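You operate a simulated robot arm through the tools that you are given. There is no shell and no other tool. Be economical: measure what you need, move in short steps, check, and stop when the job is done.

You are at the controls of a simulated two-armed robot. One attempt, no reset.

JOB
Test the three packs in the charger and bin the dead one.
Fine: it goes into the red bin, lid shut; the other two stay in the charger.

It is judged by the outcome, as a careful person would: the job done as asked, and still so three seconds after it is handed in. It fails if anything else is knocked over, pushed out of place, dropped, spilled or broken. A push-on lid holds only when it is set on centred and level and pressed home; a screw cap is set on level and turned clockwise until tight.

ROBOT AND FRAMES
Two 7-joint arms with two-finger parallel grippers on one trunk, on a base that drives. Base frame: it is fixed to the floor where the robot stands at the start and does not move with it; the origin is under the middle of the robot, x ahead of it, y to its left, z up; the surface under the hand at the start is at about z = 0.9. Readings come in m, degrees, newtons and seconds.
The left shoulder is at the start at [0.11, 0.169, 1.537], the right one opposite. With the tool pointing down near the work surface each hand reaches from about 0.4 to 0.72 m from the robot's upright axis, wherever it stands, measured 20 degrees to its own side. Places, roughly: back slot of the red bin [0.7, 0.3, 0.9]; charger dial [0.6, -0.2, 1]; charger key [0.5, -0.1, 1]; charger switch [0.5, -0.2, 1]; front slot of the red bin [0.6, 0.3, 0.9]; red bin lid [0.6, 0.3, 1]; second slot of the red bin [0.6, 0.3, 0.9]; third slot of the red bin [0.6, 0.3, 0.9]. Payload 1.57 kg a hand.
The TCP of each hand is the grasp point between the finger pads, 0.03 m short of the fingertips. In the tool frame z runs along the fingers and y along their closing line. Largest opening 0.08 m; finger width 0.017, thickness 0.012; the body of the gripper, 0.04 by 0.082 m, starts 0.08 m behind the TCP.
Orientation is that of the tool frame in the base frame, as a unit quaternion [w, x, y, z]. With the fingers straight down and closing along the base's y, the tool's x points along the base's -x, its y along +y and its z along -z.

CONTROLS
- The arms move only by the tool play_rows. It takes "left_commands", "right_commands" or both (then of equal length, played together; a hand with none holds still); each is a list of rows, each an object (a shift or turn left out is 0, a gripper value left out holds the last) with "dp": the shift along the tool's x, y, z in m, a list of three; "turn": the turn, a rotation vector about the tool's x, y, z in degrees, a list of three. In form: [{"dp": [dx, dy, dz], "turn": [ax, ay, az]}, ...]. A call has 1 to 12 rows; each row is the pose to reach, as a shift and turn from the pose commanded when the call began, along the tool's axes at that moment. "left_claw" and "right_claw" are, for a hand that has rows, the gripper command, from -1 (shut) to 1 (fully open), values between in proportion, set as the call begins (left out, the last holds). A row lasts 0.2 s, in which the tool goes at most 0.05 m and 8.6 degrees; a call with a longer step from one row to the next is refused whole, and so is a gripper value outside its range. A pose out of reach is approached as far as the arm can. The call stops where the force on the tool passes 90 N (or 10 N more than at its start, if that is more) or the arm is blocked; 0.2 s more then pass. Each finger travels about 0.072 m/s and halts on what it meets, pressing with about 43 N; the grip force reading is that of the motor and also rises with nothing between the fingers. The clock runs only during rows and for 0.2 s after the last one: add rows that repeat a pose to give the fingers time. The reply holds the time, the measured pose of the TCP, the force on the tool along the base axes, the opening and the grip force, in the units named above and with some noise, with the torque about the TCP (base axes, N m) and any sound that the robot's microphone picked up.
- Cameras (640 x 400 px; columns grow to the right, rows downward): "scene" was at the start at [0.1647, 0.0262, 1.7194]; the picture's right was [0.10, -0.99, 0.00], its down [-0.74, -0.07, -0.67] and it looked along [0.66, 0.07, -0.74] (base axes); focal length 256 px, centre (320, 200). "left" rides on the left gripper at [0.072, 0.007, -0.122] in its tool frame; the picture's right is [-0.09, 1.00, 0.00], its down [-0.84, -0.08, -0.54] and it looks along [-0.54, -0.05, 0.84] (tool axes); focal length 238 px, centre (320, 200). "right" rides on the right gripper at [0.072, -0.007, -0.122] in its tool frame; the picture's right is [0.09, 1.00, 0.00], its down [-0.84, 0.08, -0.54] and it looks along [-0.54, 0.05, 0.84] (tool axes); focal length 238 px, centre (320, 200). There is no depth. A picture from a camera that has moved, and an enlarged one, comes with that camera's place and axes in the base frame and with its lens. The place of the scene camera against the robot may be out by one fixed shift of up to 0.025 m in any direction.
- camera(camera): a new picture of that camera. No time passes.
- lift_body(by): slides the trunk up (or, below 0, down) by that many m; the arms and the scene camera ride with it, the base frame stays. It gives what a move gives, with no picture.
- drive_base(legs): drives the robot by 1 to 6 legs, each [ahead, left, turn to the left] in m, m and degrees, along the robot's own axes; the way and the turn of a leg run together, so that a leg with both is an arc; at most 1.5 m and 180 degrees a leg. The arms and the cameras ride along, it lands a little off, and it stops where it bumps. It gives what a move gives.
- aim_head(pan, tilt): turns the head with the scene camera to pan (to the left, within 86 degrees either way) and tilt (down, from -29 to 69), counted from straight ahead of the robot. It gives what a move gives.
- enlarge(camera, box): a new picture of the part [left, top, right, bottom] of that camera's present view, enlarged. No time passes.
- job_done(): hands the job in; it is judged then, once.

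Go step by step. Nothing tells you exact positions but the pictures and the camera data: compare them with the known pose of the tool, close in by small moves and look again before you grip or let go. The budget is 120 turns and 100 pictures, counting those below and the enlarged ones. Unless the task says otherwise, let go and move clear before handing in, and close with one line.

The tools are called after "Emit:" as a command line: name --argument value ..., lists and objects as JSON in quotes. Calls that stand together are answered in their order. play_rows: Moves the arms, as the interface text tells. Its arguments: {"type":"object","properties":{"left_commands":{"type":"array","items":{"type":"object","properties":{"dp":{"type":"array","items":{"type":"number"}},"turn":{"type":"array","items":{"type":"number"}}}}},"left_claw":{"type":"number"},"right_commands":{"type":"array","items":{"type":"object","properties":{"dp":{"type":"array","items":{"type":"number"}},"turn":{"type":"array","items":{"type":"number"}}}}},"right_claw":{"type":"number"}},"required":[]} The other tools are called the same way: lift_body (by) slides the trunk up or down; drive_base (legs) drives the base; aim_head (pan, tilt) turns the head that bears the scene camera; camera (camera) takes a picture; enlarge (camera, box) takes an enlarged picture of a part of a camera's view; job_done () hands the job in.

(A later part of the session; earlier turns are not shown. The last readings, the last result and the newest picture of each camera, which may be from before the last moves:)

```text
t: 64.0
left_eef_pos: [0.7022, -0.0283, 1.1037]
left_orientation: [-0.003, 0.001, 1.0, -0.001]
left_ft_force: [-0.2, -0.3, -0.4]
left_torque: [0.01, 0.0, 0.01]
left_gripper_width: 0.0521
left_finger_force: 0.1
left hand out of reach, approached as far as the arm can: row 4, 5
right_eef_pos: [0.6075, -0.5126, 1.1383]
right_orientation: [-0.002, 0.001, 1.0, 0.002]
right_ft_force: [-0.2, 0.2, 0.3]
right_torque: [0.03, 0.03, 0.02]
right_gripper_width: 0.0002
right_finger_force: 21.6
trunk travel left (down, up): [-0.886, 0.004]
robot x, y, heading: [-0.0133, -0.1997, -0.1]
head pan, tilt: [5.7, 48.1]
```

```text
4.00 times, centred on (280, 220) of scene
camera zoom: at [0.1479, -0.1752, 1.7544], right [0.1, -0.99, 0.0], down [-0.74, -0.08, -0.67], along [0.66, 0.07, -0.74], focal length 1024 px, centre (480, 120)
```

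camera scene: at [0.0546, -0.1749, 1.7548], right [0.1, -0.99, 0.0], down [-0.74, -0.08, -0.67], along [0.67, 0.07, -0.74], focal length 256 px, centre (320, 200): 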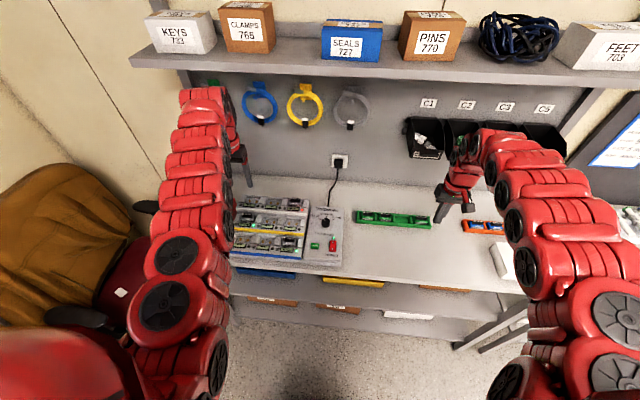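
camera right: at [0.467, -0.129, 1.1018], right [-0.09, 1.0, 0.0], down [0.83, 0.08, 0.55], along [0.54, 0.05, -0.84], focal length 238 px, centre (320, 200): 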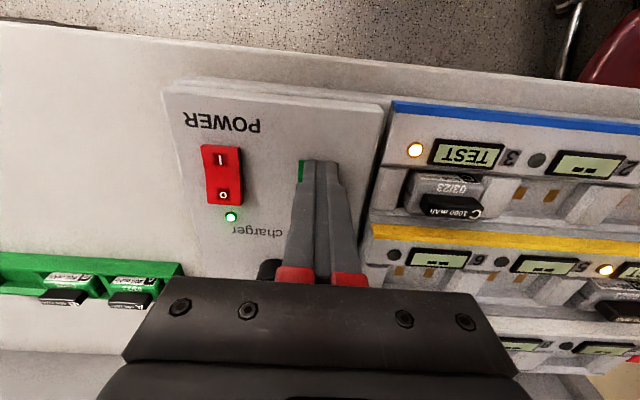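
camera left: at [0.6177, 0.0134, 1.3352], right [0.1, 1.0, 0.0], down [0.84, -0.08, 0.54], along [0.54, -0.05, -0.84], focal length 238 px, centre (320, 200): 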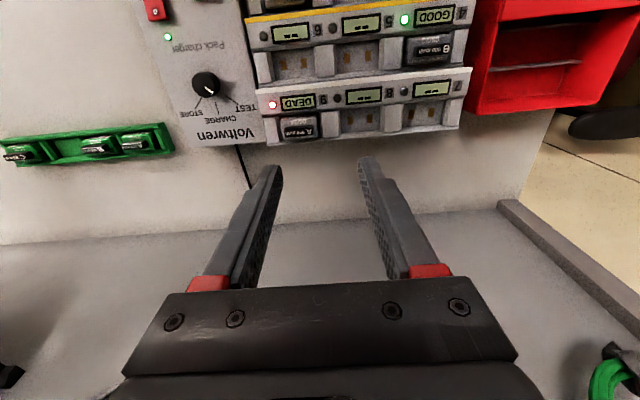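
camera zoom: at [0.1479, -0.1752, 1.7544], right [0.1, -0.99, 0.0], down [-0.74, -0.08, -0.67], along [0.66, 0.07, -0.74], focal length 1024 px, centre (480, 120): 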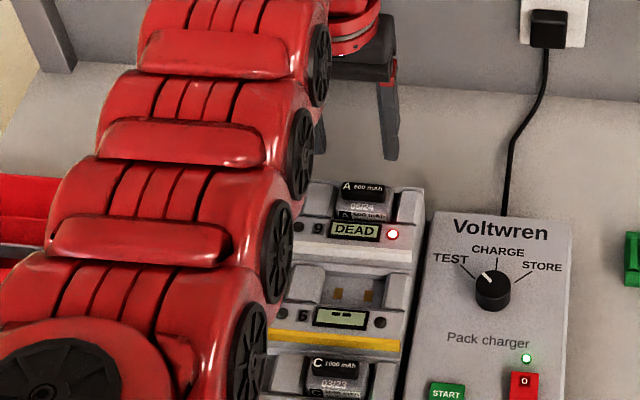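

Pack A has a raised black tab (~4 cm × 1.5 cm, top z≈1.008) at ≈(0.711,-0.026), between bay pillars. I'll grip the tab front-to-back, so I bring the base closer and turn the gripper 90°.

Emit:
play_rows --left_commands '[{"dp": [0.03, 0, 0]}, {"dp": [0.06, 0, 0]}, {"dp": [0.06, 0, 0]}]'

Emit:
drive_base --legs '[[0.06, 0, 0]]'

Emit:
play_rows --left_commands '[{"turn": [0, 0, 8]}, {"turn": [0, 0, 16]}, {"turn": [0, 0, 24]}, {"turn": [0, 0, 32]}, {"turn": [0, 0, 40]}, {"turn": [0, 0, 48]}, {"turn": [0, 0, 56]}, {"turn": [0, 0, 64]}, {"turn": [0, 0, 72]}, {"turn": [0, 0, 80]}, {"turn": [0, 0, 88]}, {"turn": [0, 0, 88]}]'

Emit:
camera --camera "left"

```text
t: 64.8
left_eef_pos: [0.642, -0.0338, 1.1055]
left_orientation: [-0.004, 0.004, 1.0, 0.001]
left_ft_force: [0.1, 0.1, -1.2]
left_torque: [0.06, -0.01, 0.01]
left_gripper_width: 0.052
left_finger_force: 0.0
right_eef_pos: [0.6088, -0.5168, 1.1373]
right_orientation: [-0.001, 0.0, 1.0, 0.004]
right_ft_force: [0.0, -0.8, -0.1]
right_torque: [0.05, 0.02, -0.02]
right_gripper_width: 0.0001
right_finger_force: 21.0
trunk travel left (down, up): [-0.886, 0.004]
robot x, y, heading: [-0.0138, -0.2024, 0.1]
head pan, tilt: [5.7, 48.1]
```

```text
t: 65.8
left_eef_pos: [0.6941, -0.0269, 1.1079]
left_orientation: [-0.001, 0.002, 1.0, -0.001]
left_ft_force: [-0.5, -0.4, 1.1]
left_torque: [0.0, -0.03, 0.02]
left_gripper_width: 0.052
left_finger_force: 0.1
right_eef_pos: [0.6592, -0.5099, 1.142]
right_orientation: [0.0, 0.0, 1.0, 0.001]
right_ft_force: [0.2, -0.7, 0.6]
right_torque: [-0.01, -0.07, 0.0]
right_gripper_width: 0.0
right_finger_force: 21.1
trunk travel left (down, up): [-0.886, 0.004]
robot x, y, heading: [0.0406, -0.202, 0.0]
head pan, tilt: [5.7, 48.1]
```

```text
t: 68.4
left_eef_pos: [0.6998, -0.0286, 1.1036]
left_orientation: [-0.001, 0.697, 0.717, -0.004]
left_ft_force: [0.1, 0.3, -0.5]
left_torque: [0.03, 0.01, -0.03]
left_gripper_width: 0.0521
left_finger_force: 0.0
right_eef_pos: [0.665, -0.5133, 1.1378]
right_orientation: [-0.002, 0.001, 1.0, 0.002]
right_ft_force: [-0.5, 0.7, -0.6]
right_torque: [0.02, -0.02, -0.01]
right_gripper_width: 0.0
right_finger_force: 20.8
trunk travel left (down, up): [-0.886, 0.004]
robot x, y, heading: [0.0384, -0.2001, -0.1]
head pan, tilt: [5.7, 48.1]
```

```text
39 pictures are left
camera left: at [0.705, 0.0444, 1.2263], right [1.0, -0.06, -0.01], down [-0.05, -0.84, 0.54], along [-0.04, -0.54, -0.84], focal length 238 px, centre (320, 200)
```

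left: 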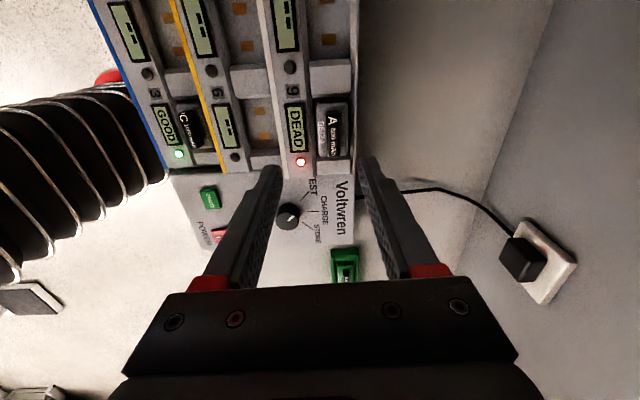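

Tab at about (0.713,-0.023), 16 mm deep. Aligning, narrowing the jaws to 34 mm and descending to tip z≈1.02.

Emit:
play_rows --left_commands '[{"dp": [0.005, 0.013, 0]}, {"dp": [0.005, 0.013, 0.02]}, {"dp": [0.005, 0.013, 0.04]}, {"dp": [0.005, 0.013, 0.053]}, {"dp": [0.005, 0.013, 0.053]}]' --left_claw -0.15

Emit:
enlarge --camera "left" --box '[220, 60, 460, 210]'

Emit:
enlarge --camera "scene" --box '[220, 190, 340, 290]'

```text
t: 69.6
left_eef_pos: [0.7137, -0.0233, 1.0513]
left_orientation: [-0.001, 0.696, 0.718, -0.003]
left_ft_force: [-0.2, -0.6, 0.3]
left_torque: [-0.01, 0.0, -0.01]
left_gripper_width: 0.034
left_finger_force: 0.2
right_eef_pos: [0.6654, -0.5124, 1.1383]
right_orientation: [-0.001, 0.0, 1.0, 0.002]
right_ft_force: [-0.1, 0.4, 0.7]
right_torque: [0.01, 0.0, 0.0]
right_gripper_width: 0.0001
right_finger_force: 21.0
trunk travel left (down, up): [-0.886, 0.004]
robot x, y, heading: [0.0455, -0.2011, 0.3]
head pan, tilt: [5.7, 48.1]
```

```text
2.67 times, centred on (340, 135) of left
camera zoom: at [0.7179, 0.0488, 1.1733], right [1.0, -0.06, -0.01], down [-0.05, -0.84, 0.54], along [-0.04, -0.54, -0.84], focal length 636 px, centre (267, 373)
```

zoom: 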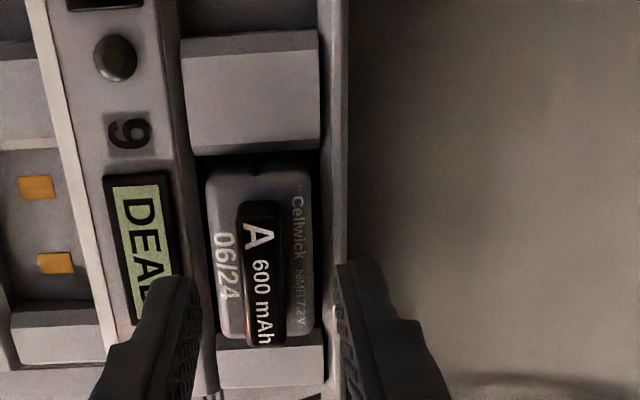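

```text
4.00 times, centred on (280, 240) of scene
camera zoom: at [0.2054, -0.1752, 1.7544], right [0.1, -0.99, 0.0], down [-0.74, -0.08, -0.67], along [0.66, 0.07, -0.74], focal length 1024 px, centre (480, 40)
```

zoom: 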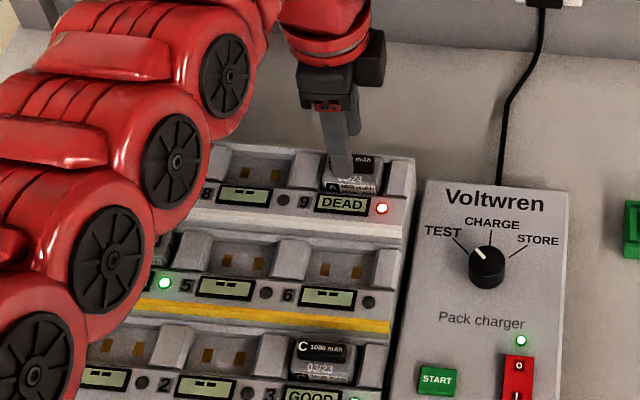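

The tab is a central ridge about 12 mm deep on the pack's top. I narrow the jaws to 22 mm, shift 2 mm and step down just above it.

Emit:
play_rows --left_commands '[{"dp": [0, -0.002, 0]}, {"dp": [0, -0.002, 0.004]}, {"dp": [0, -0.002, 0.008]}, {"dp": [0, -0.002, 0.008]}]' --left_claw -0.45

Emit:
enlarge --camera "left" --box '[220, 80, 420, 205]'

```text
t: 70.6
left_eef_pos: [0.7103, -0.0234, 1.0427]
left_orientation: [-0.002, 0.697, 0.717, -0.003]
left_ft_force: [0.0, -0.4, 0.5]
left_torque: [-0.02, 0.0, 0.01]
left_gripper_width: 0.0217
left_finger_force: 0.1
right_eef_pos: [0.6659, -0.5108, 1.1381]
right_orientation: [-0.002, 0.001, 1.0, 0.001]
right_ft_force: [-1.0, -1.5, -0.6]
right_torque: [0.0, 0.02, 0.02]
right_gripper_width: 0.0
right_finger_force: 21.0
trunk travel left (down, up): [-0.886, 0.004]
robot x, y, heading: [0.0406, -0.2011, 0.2]
head pan, tilt: [5.7, 48.1]
```

```text
3.20 times, centred on (320, 142) of left
camera zoom: at [0.7159, 0.0492, 1.1649], right [1.0, -0.06, -0.01], down [-0.05, -0.84, 0.54], along [-0.04, -0.54, -0.84], focal length 763 px, centre (320, 384)
```

zoom: 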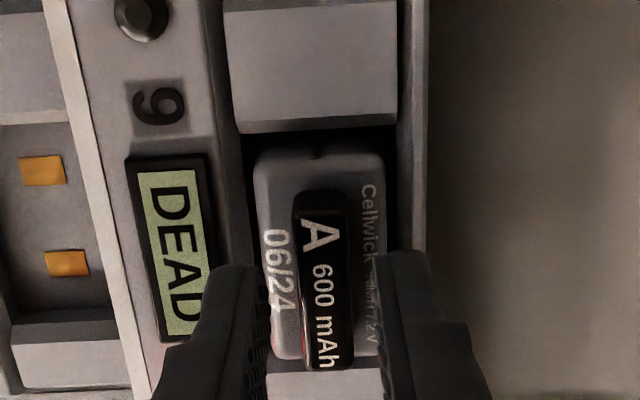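

Well centred. Stepping down around the tab with small moves.

Emit:
play_rows --left_commands '[{"dp": [0, 0, 0.003]}, {"dp": [0, 0, 0.006]}, {"dp": [0, 0, 0.008]}, {"dp": [0, 0, 0.01]}, {"dp": [0, 0, 0.01]}]'

Emit:
enlarge --camera "left" --box '[220, 80, 420, 205]'

```text
t: 71.8
left_eef_pos: [0.7103, -0.0236, 1.0328]
left_orientation: [-0.001, 0.696, 0.718, -0.003]
left_ft_force: [-0.2, -0.2, -0.3]
left_torque: [-0.01, -0.01, 0.02]
left_gripper_width: 0.0219
left_finger_force: 0.1
right_eef_pos: [0.6649, -0.5119, 1.1391]
right_orientation: [-0.002, 0.001, 1.0, 0.002]
right_ft_force: [-0.7, -0.4, -0.3]
right_torque: [0.01, -0.01, 0.02]
right_gripper_width: 0.0
right_finger_force: 21.0
trunk travel left (down, up): [-0.886, 0.004]
robot x, y, heading: [0.0414, -0.2032, -0.2]
head pan, tilt: [5.7, 48.1]
```

```text
3.20 times, centred on (320, 142) of left
camera zoom: at [0.7158, 0.0502, 1.1548], right [1.0, -0.06, -0.01], down [-0.05, -0.84, 0.54], along [-0.04, -0.54, -0.84], focal length 763 px, centre (320, 384)
```

zoom: 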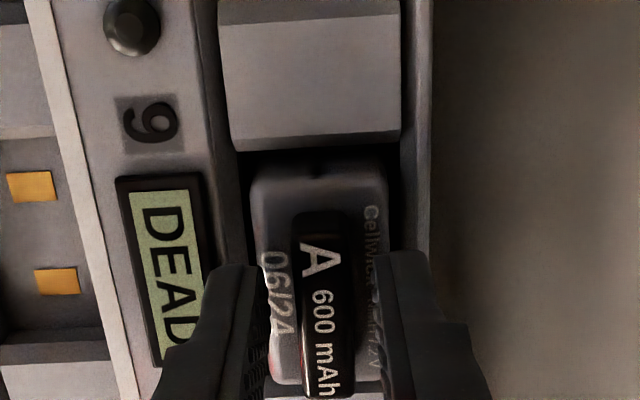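

No contact yet; a few millimetres more.

Emit:
play_rows --left_commands '[{"dp": [0, 0.001, 0.003]}, {"dp": [0, 0.001, 0.006]}, {"dp": [0, 0.001, 0.008]}, {"dp": [0, 0.001, 0.008]}]'

Emit:
enlarge --camera "left" --box '[220, 80, 420, 205]'

```text
t: 72.8
left_eef_pos: [0.7122, -0.0235, 1.0284]
left_orientation: [0.002, 0.696, 0.718, 0.001]
left_ft_force: [9.9, 1.9, 37.4]
left_torque: [0.04, -0.32, 0.01]
left_gripper_width: 0.021
left_finger_force: 0.0
right_eef_pos: [0.6621, -0.5138, 1.1404]
right_orientation: [0.0, 0.001, 1.0, 0.002]
right_ft_force: [-0.1, 0.0, -0.5]
right_torque: [0.04, 0.05, -0.01]
right_gripper_width: 0.0
right_finger_force: 20.8
trunk travel left (down, up): [-0.886, 0.004]
robot x, y, heading: [0.0404, -0.1993, 0.4]
head pan, tilt: [5.7, 48.1]
```

```text
3.20 times, centred on (320, 142) of left
camera zoom: at [0.7156, 0.0493, 1.1512], right [1.0, -0.06, 0.0], down [-0.05, -0.84, 0.54], along [-0.03, -0.54, -0.84], focal length 763 px, centre (320, 384)
```

zoom: 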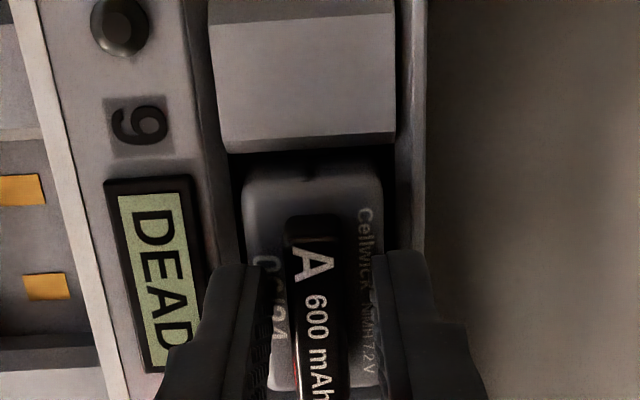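

Fingertips rest on the pack body beside the tab. I ease up to just off the body and close on the tab.

Emit:
play_rows --left_commands '[{"dp": [0, -0.001, -0.0055]}, {"dp": [0, -0.001, -0.0055]}, {"dp": [0, -0.001, -0.0055]}]'

Emit:
play_rows --left_commands '[{"dp": [0, 0, 0]}, {"dp": [0, 0, 0]}, {"dp": [0, 0, 0]}]' --left_claw -1

Emit:
enlarge --camera "left" --box '[220, 80, 420, 205]'

```text
t: 73.6
left_eef_pos: [0.7088, -0.0258, 1.0291]
left_orientation: [-0.002, 0.696, 0.718, -0.004]
left_ft_force: [0.0, -1.5, 1.8]
left_torque: [0.01, -0.01, -0.02]
left_gripper_width: 0.0214
left_finger_force: 0.1
right_eef_pos: [0.6657, -0.5132, 1.1385]
right_orientation: [-0.002, 0.001, 1.0, 0.003]
right_ft_force: [-0.1, 0.3, 0.3]
right_torque: [0.0, 0.01, -0.03]
right_gripper_width: 0.0
right_finger_force: 21.6
trunk travel left (down, up): [-0.886, 0.004]
robot x, y, heading: [0.0447, -0.1999, 0.3]
head pan, tilt: [5.7, 48.1]
```

```text
t: 74.4
left_eef_pos: [0.711, -0.0226, 1.03]
left_orientation: [-0.002, 0.696, 0.718, -0.003]
left_ft_force: [0.2, 0.1, 0.5]
left_torque: [0.02, -0.04, 0.0]
left_gripper_width: 0.0114
left_finger_force: 28.8
right_eef_pos: [0.6638, -0.5123, 1.1389]
right_orientation: [-0.001, 0.001, 1.0, 0.001]
right_ft_force: [-0.5, 0.4, -0.9]
right_torque: [0.01, 0.0, -0.01]
right_gripper_width: 0.0002
right_finger_force: 21.1
trunk travel left (down, up): [-0.886, 0.004]
robot x, y, heading: [0.0417, -0.2014, 0.2]
head pan, tilt: [5.7, 48.1]
```

```text
3.20 times, centred on (320, 142) of left
camera zoom: at [0.7153, 0.0499, 1.1522], right [1.0, -0.06, -0.01], down [-0.05, -0.84, 0.54], along [-0.04, -0.54, -0.84], focal length 763 px, centre (320, 384)
```

zoom: 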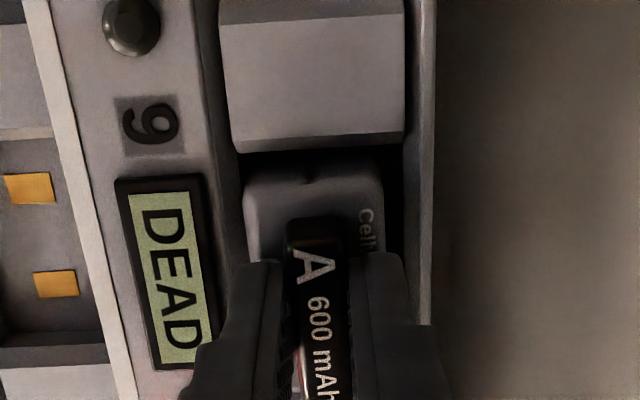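

The tab is gripped (11.4 mm). Lifting slowly straight up.

Emit:
play_rows --left_commands '[{"dp": [0, 0, -0.004]}, {"dp": [0, 0, -0.008]}, {"dp": [0, 0, -0.014]}, {"dp": [0, 0, -0.022]}, {"dp": [0, 0, -0.032]}, {"dp": [0, 0, -0.045]}, {"dp": [0, 0, -0.06]}, {"dp": [0, 0, -0.06]}]'

Emit:
camera --camera "left"

Emit:
enlarge --camera "scene" --box '[200, 170, 360, 290]'

```text
t: 76.2
left_eef_pos: [0.7119, -0.0225, 1.0904]
left_orientation: [-0.003, 0.696, 0.718, -0.002]
left_ft_force: [-0.5, 1.0, -0.9]
left_torque: [0.01, 0.01, 0.01]
left_gripper_width: 0.0112
left_finger_force: 28.8
right_eef_pos: [0.6654, -0.5116, 1.1376]
right_orientation: [-0.002, 0.001, 1.0, 0.001]
right_ft_force: [0.0, -0.5, 0.3]
right_torque: [0.01, -0.01, 0.03]
right_gripper_width: 0.0001
right_finger_force: 20.9
trunk travel left (down, up): [-0.886, 0.004]
robot x, y, heading: [0.0391, -0.2015, -0.2]
head pan, tilt: [5.7, 48.1]
```

```text
32 pictures are left
camera left: at [0.7164, 0.0497, 1.2127], right [1.0, -0.06, -0.01], down [-0.05, -0.84, 0.54], along [-0.04, -0.54, -0.84], focal length 238 px, centre (320, 200)
```

left: 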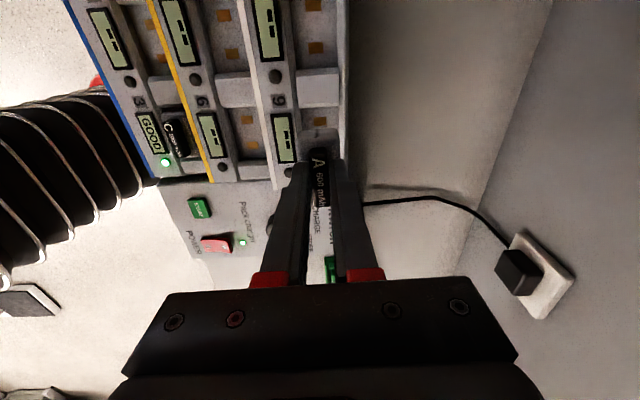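

```text
3.33 times, centred on (280, 230) of scene
camera zoom: at [0.2061, -0.1752, 1.7543], right [0.1, -0.99, 0.0], down [-0.74, -0.08, -0.67], along [0.66, 0.07, -0.74], focal length 854 px, centre (453, 100)
```

zoom: 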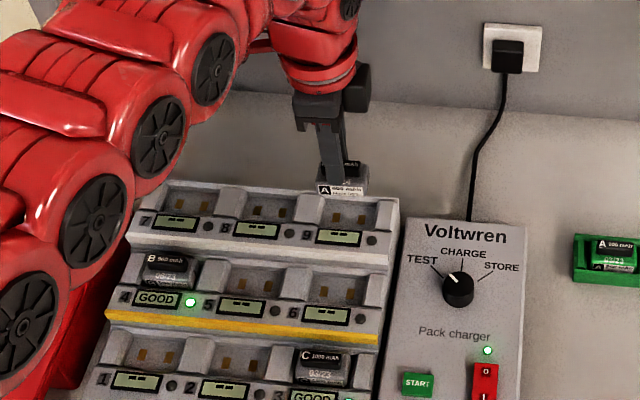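

Pack A is out, the bay is empty, and B and C are undisturbed. I raise further, shift the robot left 0.25 m and look at the open bin.

Emit:
play_rows --left_commands '[{"dp": [0, 0, -0.02]}, {"dp": [0, -0.01, -0.04]}, {"dp": [0, -0.02, -0.05]}, {"dp": [0, -0.03, -0.05]}, {"dp": [0, -0.04, -0.05]}, {"dp": [0, -0.04, -0.05]}]'

Emit:
drive_base --legs '[[0, 0.25, 0]]'

Emit:
camera --camera "left"

Emit:
enlarge --camera "scene" --box '[140, 180, 340, 305]'

```text
t: 77.6
left_eef_pos: [0.6823, -0.0227, 1.1398]
left_orientation: [-0.001, 0.696, 0.718, -0.005]
left_ft_force: [-0.6, -0.1, -0.9]
left_torque: [0.01, 0.01, 0.01]
left_gripper_width: 0.0114
left_finger_force: 28.5
left hand out of reach, approached as far as the arm can: row 5, 6
right_eef_pos: [0.6654, -0.5115, 1.1385]
right_orientation: [-0.002, 0.0, 1.0, 0.001]
right_ft_force: [0.1, 0.6, 0.1]
right_torque: [0.02, -0.01, 0.0]
right_gripper_width: 0.0001
right_finger_force: 21.3
trunk travel left (down, up): [-0.886, 0.004]
robot x, y, heading: [0.0376, -0.2007, -0.1]
head pan, tilt: [5.7, 48.1]
```

```text
t: 79.4
left_eef_pos: [0.684, 0.2251, 1.1392]
left_orientation: [-0.003, 0.698, 0.716, -0.004]
left_ft_force: [-0.2, -0.6, -0.8]
left_torque: [0.0, -0.03, 0.01]
left_gripper_width: 0.0114
left_finger_force: 29.0
right_eef_pos: [0.664, -0.2629, 1.1369]
right_orientation: [-0.002, 0.003, 1.0, 0.002]
right_ft_force: [-0.2, 0.1, -0.1]
right_torque: [0.02, 0.04, 0.01]
right_gripper_width: 0.0
right_finger_force: 21.1
trunk travel left (down, up): [-0.886, 0.004]
robot x, y, heading: [0.0418, 0.055, -0.2]
head pan, tilt: [5.7, 48.1]
```

```text
30 pictures are left
camera left: at [0.6892, 0.2989, 1.263], right [1.0, -0.07, -0.01], down [-0.05, -0.84, 0.54], along [-0.04, -0.54, -0.84], focal length 238 px, centre (320, 200)
```

left: 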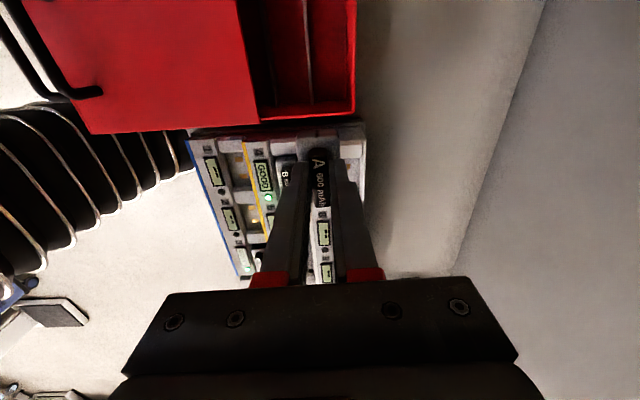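

```text
3.20 times, centred on (240, 242) of scene
camera zoom: at [0.2061, 0.0759, 1.7544], right [0.1, -1.0, 0.0], down [-0.74, -0.07, -0.67], along [0.66, 0.07, -0.74], focal length 820 px, centre (576, 64)
```

zoom: 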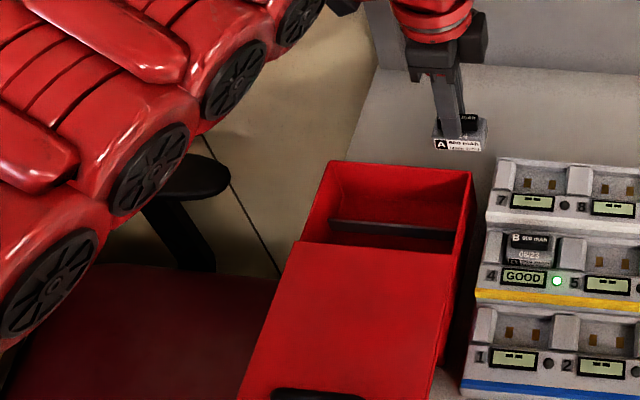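

The bin has dividers; the back slot spans x≈0.67–0.715. I move the pack over it at about (0.692, 0.315) and check.

Emit:
play_rows --left_commands '[{"dp": [0.03, 0.003, 0]}, {"dp": [0.06, 0.006, 0]}, {"dp": [0.09, 0.01, 0]}, {"dp": [0.09, 0.01, 0.03]}, {"dp": [0.09, 0.01, 0.05]}, {"dp": [0.09, 0.01, 0.05]}]'

Emit:
camera --camera "left"

Emit:
enlarge --camera "scene" --box '[160, 170, 320, 290]'

```text
t: 80.8
left_eef_pos: [0.69, 0.3187, 1.0904]
left_orientation: [-0.003, 0.698, 0.716, -0.004]
left_ft_force: [-0.6, 0.4, -1.1]
left_torque: [-0.01, 0.02, -0.05]
left_gripper_width: 0.0115
left_finger_force: 29.1
right_eef_pos: [0.6652, -0.2607, 1.1381]
right_orientation: [-0.001, 0.002, 1.0, 0.001]
right_ft_force: [-0.9, -0.3, -0.4]
right_torque: [0.02, 0.0, 0.02]
right_gripper_width: 0.0
right_finger_force: 21.6
trunk travel left (down, up): [-0.886, 0.004]
robot x, y, heading: [0.0431, 0.0515, -0.1]
head pan, tilt: [5.7, 48.1]
```

```text
28 pictures are left
camera left: at [0.6957, 0.3915, 1.2128], right [1.0, -0.07, -0.01], down [-0.05, -0.84, 0.54], along [-0.04, -0.54, -0.84], focal length 238 px, centre (320, 200)
```

left: 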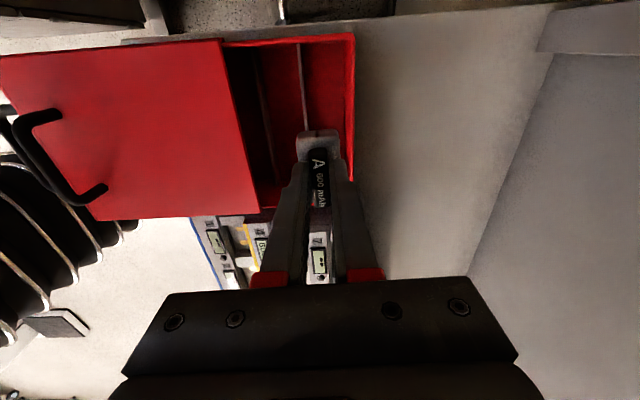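

```text
3.33 times, centred on (240, 230) of scene
camera zoom: at [0.2054, 0.0785, 1.7544], right [0.1, -1.0, 0.0], down [-0.74, -0.07, -0.67], along [0.67, 0.06, -0.74], focal length 854 px, centre (587, 100)
```

zoom: 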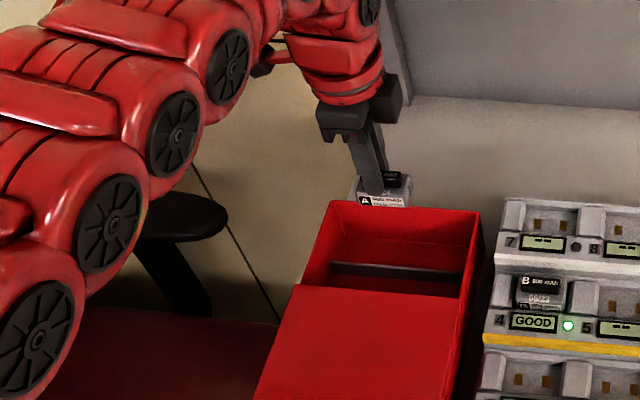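

Aligning 5 mm further back, then lowering into the back slot.

Emit:
play_rows --left_commands '[{"dp": [0.002, 0.005, 0.01]}, {"dp": [0.002, 0.005, 0.03]}, {"dp": [0.002, 0.005, 0.05]}, {"dp": [0.002, 0.005, 0.065]}, {"dp": [0.002, 0.005, 0.075]}, {"dp": [0.002, 0.005, 0.075]}]'

Emit:
camera --camera "left"

Emit:
enlarge --camera "scene" --box '[180, 190, 300, 280]'

```text
t: 82.2
left_eef_pos: [0.6948, 0.3196, 1.0161]
left_orientation: [-0.003, 0.698, 0.716, -0.004]
left_ft_force: [0.4, -0.5, -0.6]
left_torque: [0.01, 0.02, -0.02]
left_gripper_width: 0.0113
left_finger_force: 29.0
right_eef_pos: [0.6635, -0.2618, 1.1379]
right_orientation: [-0.002, 0.003, 1.0, 0.001]
right_ft_force: [-0.4, -0.4, -0.1]
right_torque: [0.0, 0.0, 0.02]
right_gripper_width: 0.0001
right_finger_force: 21.4
trunk travel left (down, up): [-0.886, 0.004]
robot x, y, heading: [0.0414, 0.0518, -0.1]
head pan, tilt: [5.7, 48.1]
```

```text
26 pictures are left
camera left: at [0.6999, 0.3925, 1.1382], right [1.0, -0.07, -0.01], down [-0.05, -0.84, 0.54], along [-0.04, -0.54, -0.84], focal length 238 px, centre (320, 200)
```

left: 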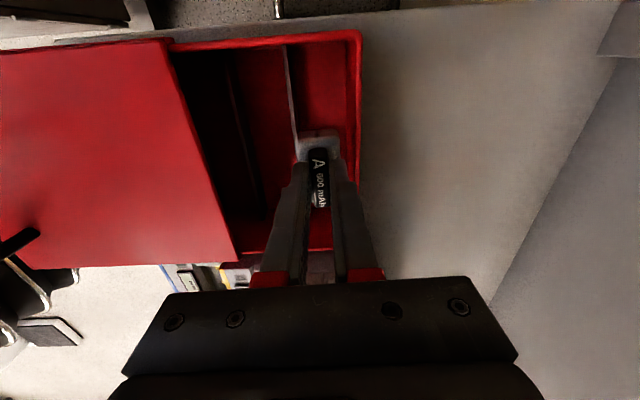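

```text
4.44 times, centred on (240, 235) of scene
camera zoom: at [0.2059, 0.0778, 1.7544], right [0.1, -1.0, 0.0], down [-0.74, -0.07, -0.67], along [0.66, 0.06, -0.74], focal length 1138 px, centre (676, 44)
```

zoom: 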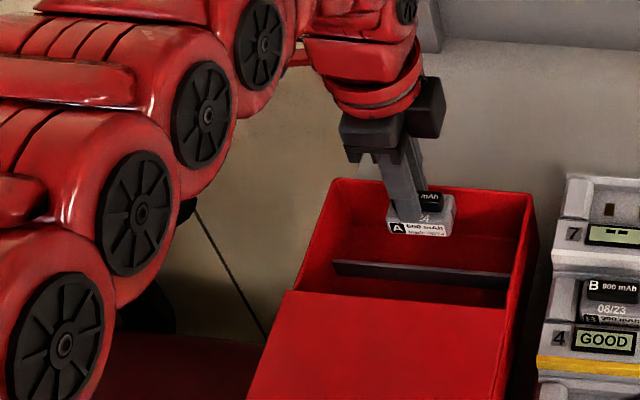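

The pack is within the back slot's outline. Continuing down gently.

Emit:
play_rows --left_commands '[{"dp": [0, 0.002, 0.01]}, {"dp": [0, 0.002, 0.02]}, {"dp": [0, 0.002, 0.028]}, {"dp": [0, 0.002, 0.034]}, {"dp": [0, 0.002, 0.034]}]'

Emit:
camera --camera "left"

```text
t: 83.4
left_eef_pos: [0.6963, 0.3206, 0.9812]
left_orientation: [-0.001, 0.698, 0.716, -0.003]
left_ft_force: [0.1, -0.4, -2.0]
left_torque: [0.01, 0.01, -0.02]
left_gripper_width: 0.0114
left_finger_force: 28.7
right_eef_pos: [0.6636, -0.2615, 1.1386]
right_orientation: [-0.001, 0.002, 1.0, 0.001]
right_ft_force: [-0.6, 0.0, -0.6]
right_torque: [-0.02, 0.04, -0.03]
right_gripper_width: 0.0001
right_finger_force: 20.9
trunk travel left (down, up): [-0.886, 0.004]
robot x, y, heading: [0.0408, 0.0501, -0.4]
head pan, tilt: [5.7, 48.1]
```

```text
24 pictures are left
camera left: at [0.7021, 0.3926, 1.1038], right [1.0, -0.07, -0.01], down [-0.05, -0.84, 0.54], along [-0.04, -0.54, -0.84], focal length 238 px, centre (320, 200)
```

left: 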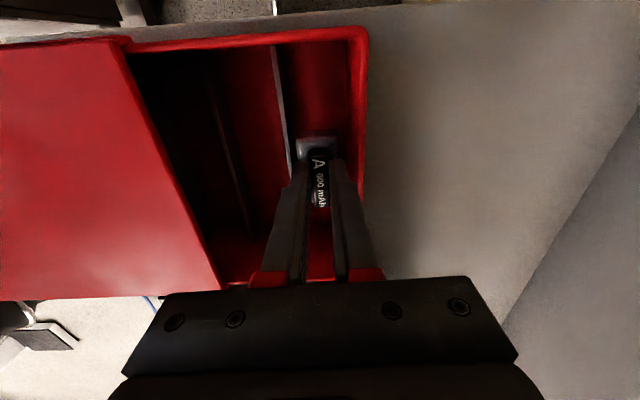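

Still free; lowering a bit more until it touches bottom.

Emit:
play_rows --left_commands '[{"dp": [0, 0, 0.006]}, {"dp": [0, 0, 0.011]}, {"dp": [0, 0, 0.015]}, {"dp": [0, 0, 0.018]}]'

Emit:
enlarge --camera "left" --box '[180, 20, 400, 260]'

```text
t: 84.4
left_eef_pos: [0.6962, 0.3178, 0.9633]
left_orientation: [-0.003, 0.698, 0.716, -0.005]
left_ft_force: [-0.3, -0.6, -0.9]
left_torque: [-0.01, 0.03, -0.01]
left_gripper_width: 0.0113
left_finger_force: 29.3
right_eef_pos: [0.6647, -0.2629, 1.1384]
right_orientation: [-0.002, 0.003, 1.0, 0.001]
right_ft_force: [0.0, -0.9, -0.1]
right_torque: [0.01, -0.03, 0.01]
right_gripper_width: 0.0
right_finger_force: 20.9
trunk travel left (down, up): [-0.886, 0.004]
robot x, y, heading: [0.043, 0.0532, -0.0]
head pan, tilt: [5.7, 48.1]
```

```text
1.67 times, centred on (290, 140) of left
camera zoom: at [0.7012, 0.3918, 1.0853], right [1.0, -0.07, -0.01], down [-0.05, -0.84, 0.55], along [-0.05, -0.54, -0.84], focal length 397 px, centre (370, 300)
```

zoom: 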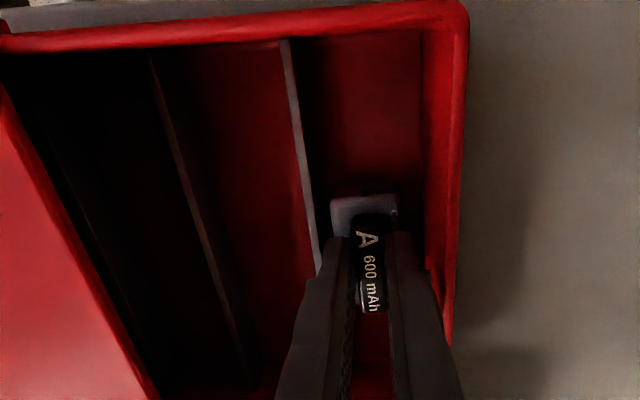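

Good centring inside the back slot; going on until the floor is felt.

Emit:
play_rows --left_commands '[{"dp": [0, 0, 0.005]}, {"dp": [0, 0, 0.01]}, {"dp": [0, 0, 0.014]}, {"dp": [0, 0, 0.018]}]'

```text
t: 85.6
left_eef_pos: [0.6989, 0.3213, 0.957]
left_orientation: [0.004, 0.698, 0.716, 0.008]
left_ft_force: [-11.8, -3.2, 52.9]
left_torque: [-0.75, 0.91, -0.2]
left_gripper_width: 0.0115
left_finger_force: 28.9
right_eef_pos: [0.6573, -0.2639, 1.1424]
right_orientation: [0.002, 0.003, 1.0, 0.002]
right_ft_force: [-0.6, 0.1, 0.3]
right_torque: [0.0, 0.0, 0.02]
right_gripper_width: 0.0002
right_finger_force: 21.0
trunk travel left (down, up): [-0.886, 0.004]
robot x, y, heading: [0.04, 0.0535, -0.3]
head pan, tilt: [5.7, 48.1]
stopped in row 4 (left hand): the force on the tool passed its limit at 94 N (the readings are from after the stop); the commanded pose is now the measured one
```

It has touched the floor. I ease off, open the jaws just slightly (the slot is narrow) and rise.

Emit:
play_rows --left_commands '[{"dp": [0, -0.001, -0.003]}, {"dp": [0, -0.001, -0.003]}]'

Emit:
play_rows --left_commands '[{"dp": [0, 0, 0]}, {"dp": [0, 0, 0]}, {"dp": [0, 0, -0.005]}, {"dp": [0, 0, -0.015]}, {"dp": [0, 0, -0.035]}, {"dp": [0, 0, -0.065]}, {"dp": [0, 0, -0.1]}, {"dp": [0, 0, -0.1]}]' --left_claw -0.57

Emit:
camera --camera "left"

Emit:
enlarge --camera "scene" --box '[180, 190, 300, 280]'

```text
t: 86.2
left_eef_pos: [0.6993, 0.3208, 0.9578]
left_orientation: [0.002, 0.697, 0.717, 0.007]
left_ft_force: [-4.1, -1.5, 38.0]
left_torque: [-0.17, 0.14, -0.12]
left_gripper_width: 0.0113
left_finger_force: 29.0
right_eef_pos: [0.6608, -0.2635, 1.1401]
right_orientation: [0.002, 0.003, 1.0, 0.001]
right_ft_force: [0.0, -0.3, 0.0]
right_torque: [0.03, 0.01, 0.02]
right_gripper_width: 0.0
right_finger_force: 21.0
trunk travel left (down, up): [-0.886, 0.004]
robot x, y, heading: [0.0439, 0.0508, -0.3]
head pan, tilt: [5.7, 48.1]
```

```text
t: 88.0
left_eef_pos: [0.7011, 0.3219, 1.0513]
left_orientation: [0.001, 0.698, 0.716, 0.002]
left_ft_force: [0.8, -0.9, -0.9]
left_torque: [-0.03, -0.02, -0.03]
left_gripper_width: 0.0174
left_finger_force: 0.0
right_eef_pos: [0.6645, -0.2605, 1.1379]
right_orientation: [-0.001, 0.003, 1.0, 0.001]
right_ft_force: [0.6, -0.1, 0.2]
right_torque: [0.01, -0.04, 0.01]
right_gripper_width: 0.0
right_finger_force: 20.7
trunk travel left (down, up): [-0.886, 0.004]
robot x, y, heading: [0.04, 0.0493, -0.2]
head pan, tilt: [5.7, 48.1]
```

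```text
22 pictures are left
camera left: at [0.705, 0.3945, 1.1739], right [1.0, -0.07, 0.01], down [-0.06, -0.84, 0.54], along [-0.03, -0.54, -0.84], focal length 238 px, centre (320, 200)
```

left: 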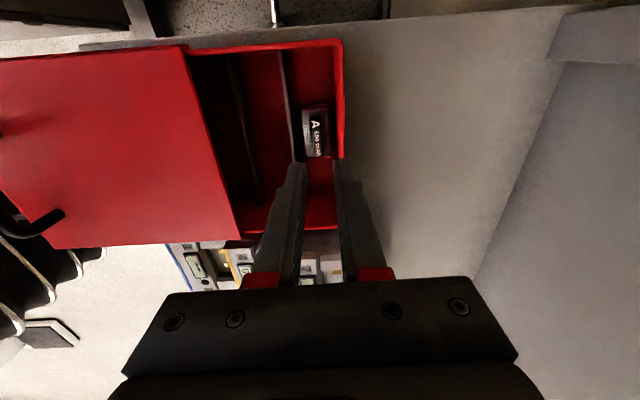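

```text
4.44 times, centred on (240, 235) of scene
camera zoom: at [0.2061, 0.0779, 1.7543], right [0.1, -1.0, 0.0], down [-0.74, -0.07, -0.67], along [0.66, 0.07, -0.74], focal length 1138 px, centre (676, 44)
```

zoom: 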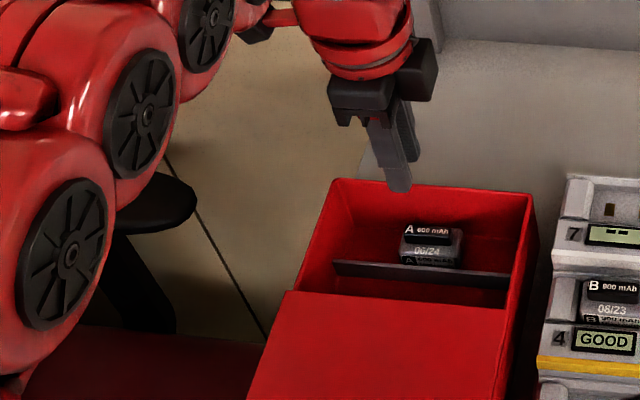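

Pack A lies flat in the back slot. Now to close the lid: I raise, back off, turn the gripper straight and close the fingers to push the bar rearward.

Emit:
play_rows --left_commands '[{"dp": [0, 0, -0.03]}, {"dp": [0, -0.01, -0.06]}, {"dp": [0, -0.02, -0.07]}, {"dp": [0, -0.02, -0.07]}]' --left_claw -1

Emit:
drive_base --legs '[[-0.17, 0, 0]]'

Emit:
play_rows --left_commands '[{"turn": [0, 0, -8]}, {"turn": [0, 0, -16]}, {"turn": [0, 0, -24]}, {"turn": [0, 0, -32]}, {"turn": [0, 0, -40]}, {"turn": [0, 0, -48]}, {"turn": [0, 0, -56]}, {"turn": [0, 0, -64]}, {"turn": [0, 0, -72]}, {"turn": [0, 0, -80]}, {"turn": [0, 0, -88.5]}, {"turn": [0, 0, -88.5]}]'

Emit:
camera --camera "left"

```text
t: 89.0
left_eef_pos: [0.6798, 0.3204, 1.1216]
left_orientation: [0.001, 0.697, 0.717, 0.002]
left_ft_force: [0.4, -0.2, -0.6]
left_torque: [0.0, 0.06, 0.01]
left_gripper_width: 0.0
left_finger_force: 21.6
right_eef_pos: [0.6641, -0.2618, 1.1375]
right_orientation: [-0.001, 0.003, 1.0, 0.002]
right_ft_force: [0.1, 0.4, -0.7]
right_torque: [0.02, -0.01, 0.01]
right_gripper_width: 0.0002
right_finger_force: 21.0
trunk travel left (down, up): [-0.886, 0.004]
robot x, y, heading: [0.0421, 0.0529, -0.1]
head pan, tilt: [5.7, 48.1]
```

```text
t: 90.5
left_eef_pos: [0.5141, 0.3219, 1.1213]
left_orientation: [0.001, 0.697, 0.717, 0.001]
left_ft_force: [0.8, 0.3, -0.4]
left_torque: [-0.06, 0.04, -0.03]
left_gripper_width: 0.0003
left_finger_force: 21.1
right_eef_pos: [0.4985, -0.26, 1.1362]
right_orientation: [-0.003, 0.003, 1.0, 0.001]
right_ft_force: [0.7, 1.2, -0.4]
right_torque: [-0.03, 0.01, 0.0]
right_gripper_width: 0.0003
right_finger_force: 21.3
trunk travel left (down, up): [-0.886, 0.004]
robot x, y, heading: [-0.1279, 0.0476, -0.1]
head pan, tilt: [5.7, 48.1]
```

```text
t: 93.0
left_eef_pos: [0.5103, 0.3217, 1.1239]
left_orientation: [0.003, 0.0, 1.0, 0.001]
left_ft_force: [0.1, -0.9, 0.1]
left_torque: [-0.03, -0.03, 0.0]
left_gripper_width: 0.0002
left_finger_force: 21.3
right_eef_pos: [0.4971, -0.2613, 1.1381]
right_orientation: [-0.002, 0.003, 1.0, 0.001]
right_ft_force: [0.3, 0.1, 0.6]
right_torque: [-0.01, 0.02, 0.01]
right_gripper_width: 0.0
right_finger_force: 21.1
trunk travel left (down, up): [-0.886, 0.004]
robot x, y, heading: [-0.121, 0.0536, -0.3]
head pan, tilt: [5.7, 48.1]
```

```text
20 pictures are left
camera left: at [0.4381, 0.3286, 1.2448], right [0.09, 1.0, 0.0], down [0.83, -0.08, 0.55], along [0.54, -0.05, -0.84], focal length 238 px, centre (320, 200)
```

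left: 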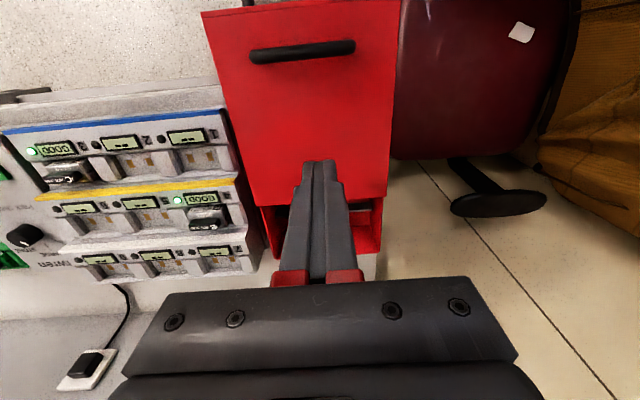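

The bar now sits around x≈0.45. I back up 0.11 m, lower in front of the bar and check.

Emit:
drive_base --legs '[[-0.11, 0, 0]]'

Emit:
play_rows --left_commands '[{"dp": [0, 0, 0.03]}, {"dp": [0, 0, 0.06]}, {"dp": [0, -0.002, 0.08]}, {"dp": [0, -0.002, 0.094]}, {"dp": [0, -0.002, 0.094]}]'

Emit:
camera --camera "left"

Emit:
enlarge --camera "scene" --box '[180, 160, 320, 260]'

```text
t: 94.2
left_eef_pos: [0.4024, 0.3226, 1.1218]
left_orientation: [0.003, 0.0, 1.0, 0.001]
left_ft_force: [-0.3, 0.1, 0.2]
left_torque: [0.03, 0.01, 0.01]
left_gripper_width: 0.0004
left_finger_force: 21.4
right_eef_pos: [0.3885, -0.2603, 1.1366]
right_orientation: [-0.002, 0.002, 1.0, 0.001]
right_ft_force: [0.5, 0.5, -0.2]
right_torque: [-0.02, 0.03, 0.0]
right_gripper_width: 0.0
right_finger_force: 21.0
trunk travel left (down, up): [-0.886, 0.004]
robot x, y, heading: [-0.2361, 0.0533, -0.3]
head pan, tilt: [5.7, 48.1]
```

```text
t: 95.4
left_eef_pos: [0.4015, 0.3178, 1.0266]
left_orientation: [0.003, 0.0, 1.0, 0.001]
left_ft_force: [-1.1, 0.6, 0.9]
left_torque: [-0.02, 0.0, -0.01]
left_gripper_width: 0.0001
left_finger_force: 21.0
right_eef_pos: [0.3866, -0.2605, 1.1384]
right_orientation: [-0.002, 0.003, 1.0, 0.001]
right_ft_force: [0.1, -0.1, -0.6]
right_torque: [-0.01, 0.02, 0.03]
right_gripper_width: 0.0002
right_finger_force: 21.1
trunk travel left (down, up): [-0.886, 0.004]
robot x, y, heading: [-0.235, 0.0536, -0.1]
head pan, tilt: [5.7, 48.1]
```

```text
19 pictures are left
camera left: at [0.3292, 0.3251, 1.1506], right [0.09, 1.0, 0.0], down [0.83, -0.08, 0.55], along [0.54, -0.05, -0.84], focal length 238 px, centre (320, 200)
```

left: 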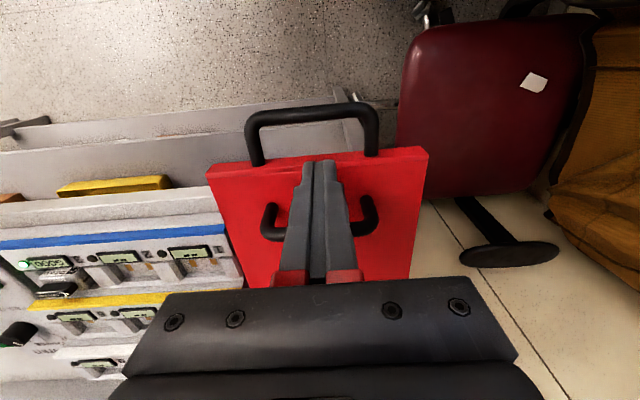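

```text
4.00 times, centred on (250, 210) of scene
camera zoom: at [-0.0713, 0.0787, 1.7544], right [0.1, -1.0, 0.0], down [-0.74, -0.07, -0.67], along [0.67, 0.06, -0.74], focal length 1024 px, centre (600, 160)
```

zoom: 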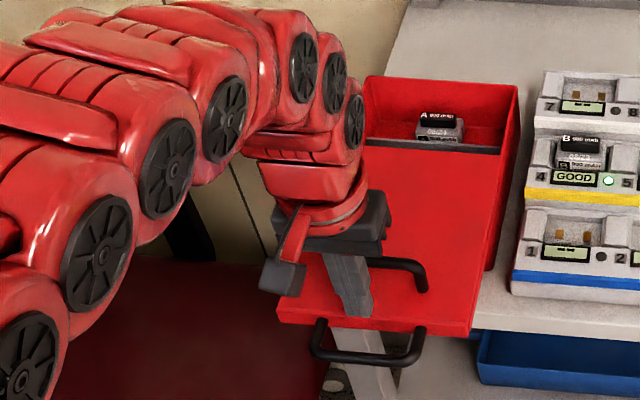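

The closed fingertips are in front of the bar, just above the lid. I push the lid back by driving forward 0.11 m, finishing with the arm.

Emit:
drive_base --legs '[[0.11, 0, 0]]'

Emit:
play_rows --left_commands '[{"dp": [-0.005, 0, 0]}, {"dp": [-0.01, 0, 0]}, {"dp": [-0.014, 0, 0]}]'

Emit:
camera --camera "left"

Emit:
enlarge --camera "scene" --box '[180, 170, 320, 280]'

```text
t: 96.6
left_eef_pos: [0.5085, 0.3189, 1.0298]
left_orientation: [0.003, 0.0, 1.0, 0.001]
left_ft_force: [-1.5, 0.1, -0.2]
left_torque: [0.0, -0.02, 0.0]
left_gripper_width: 0.0001
left_finger_force: 21.4
right_eef_pos: [0.4936, -0.2618, 1.1384]
right_orientation: [-0.001, 0.003, 1.0, 0.0]
right_ft_force: [-0.4, 0.6, 0.3]
right_torque: [0.03, -0.04, 0.01]
right_gripper_width: 0.0
right_finger_force: 21.3
trunk travel left (down, up): [-0.886, 0.004]
robot x, y, heading: [-0.1296, 0.0505, -0.1]
head pan, tilt: [5.7, 48.1]
```

```text
t: 97.4
left_eef_pos: [0.5257, 0.3188, 1.0293]
left_orientation: [0.002, 0.0, 1.0, 0.001]
left_ft_force: [0.1, -0.1, -0.5]
left_torque: [-0.02, -0.01, 0.0]
left_gripper_width: 0.0
left_finger_force: 21.2
right_eef_pos: [0.4964, -0.2598, 1.138]
right_orientation: [-0.002, 0.003, 1.0, 0.001]
right_ft_force: [0.7, 0.8, -0.6]
right_torque: [-0.02, 0.02, 0.0]
right_gripper_width: 0.0
right_finger_force: 21.5
trunk travel left (down, up): [-0.886, 0.004]
robot x, y, heading: [-0.1254, 0.0491, 0.0]
head pan, tilt: [5.7, 48.1]
```

```text
17 pictures are left
camera left: at [0.4529, 0.3257, 1.1511], right [0.09, 1.0, 0.0], down [0.83, -0.08, 0.55], along [0.54, -0.05, -0.84], focal length 238 px, centre (320, 200)
```

left: 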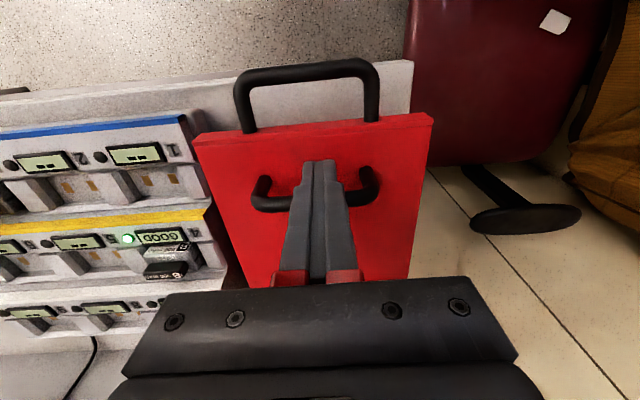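

```text
3.64 times, centred on (250, 225) of scene
camera zoom: at [0.0387, 0.0783, 1.7542], right [0.1, -1.0, 0.0], down [-0.74, -0.07, -0.67], along [0.66, 0.07, -0.74], focal length 931 px, centre (574, 109)
```

zoom: 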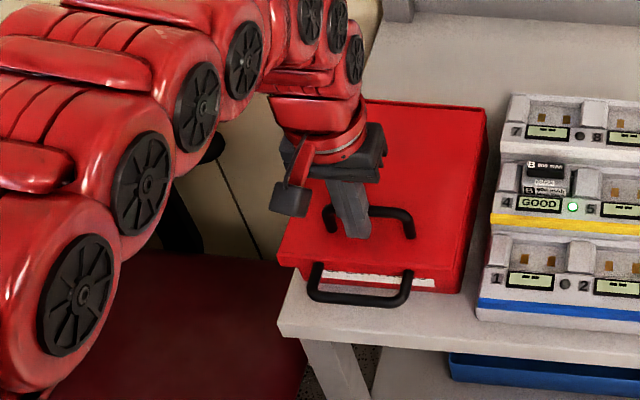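

Nearly shut — about a centimetre left. Pushing on until it meets the stop.

Emit:
play_rows --left_commands '[{"dp": [-0.005, 0, 0]}, {"dp": [-0.01, 0, 0]}, {"dp": [-0.015, 0, 0]}, {"dp": [-0.018, 0, 0]}, {"dp": [-0.021, 0, 0]}]'

Emit:
enlarge --camera "scene" --box '[200, 180, 320, 270]'

```text
t: 98.6
left_eef_pos: [0.5397, 0.3169, 1.0279]
left_orientation: [-0.001, 0.0, 1.0, 0.001]
left_ft_force: [-23.2, -1.5, -10.1]
left_torque: [-0.01, 0.34, 0.0]
left_gripper_width: 0.0
left_finger_force: 21.6
right_eef_pos: [0.4924, -0.2593, 1.1395]
right_orientation: [0.0, 0.003, 1.0, 0.002]
right_ft_force: [0.2, -0.5, -0.7]
right_torque: [-0.01, -0.01, -0.02]
right_gripper_width: 0.0002
right_finger_force: 20.7
trunk travel left (down, up): [-0.886, 0.004]
robot x, y, heading: [-0.1274, 0.0488, -0.4]
head pan, tilt: [5.7, 48.1]
```

```text
4.44 times, centred on (260, 225) of scene
camera zoom: at [0.0331, 0.079, 1.7546], right [0.1, -1.0, 0.0], down [-0.74, -0.07, -0.67], along [0.67, 0.07, -0.74], focal length 1138 px, centre (587, 89)
```

zoom: 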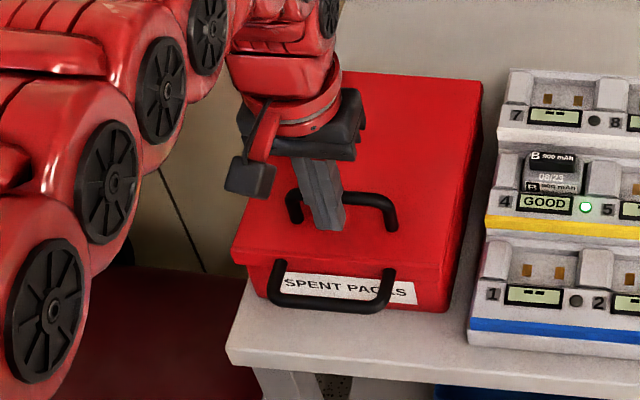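

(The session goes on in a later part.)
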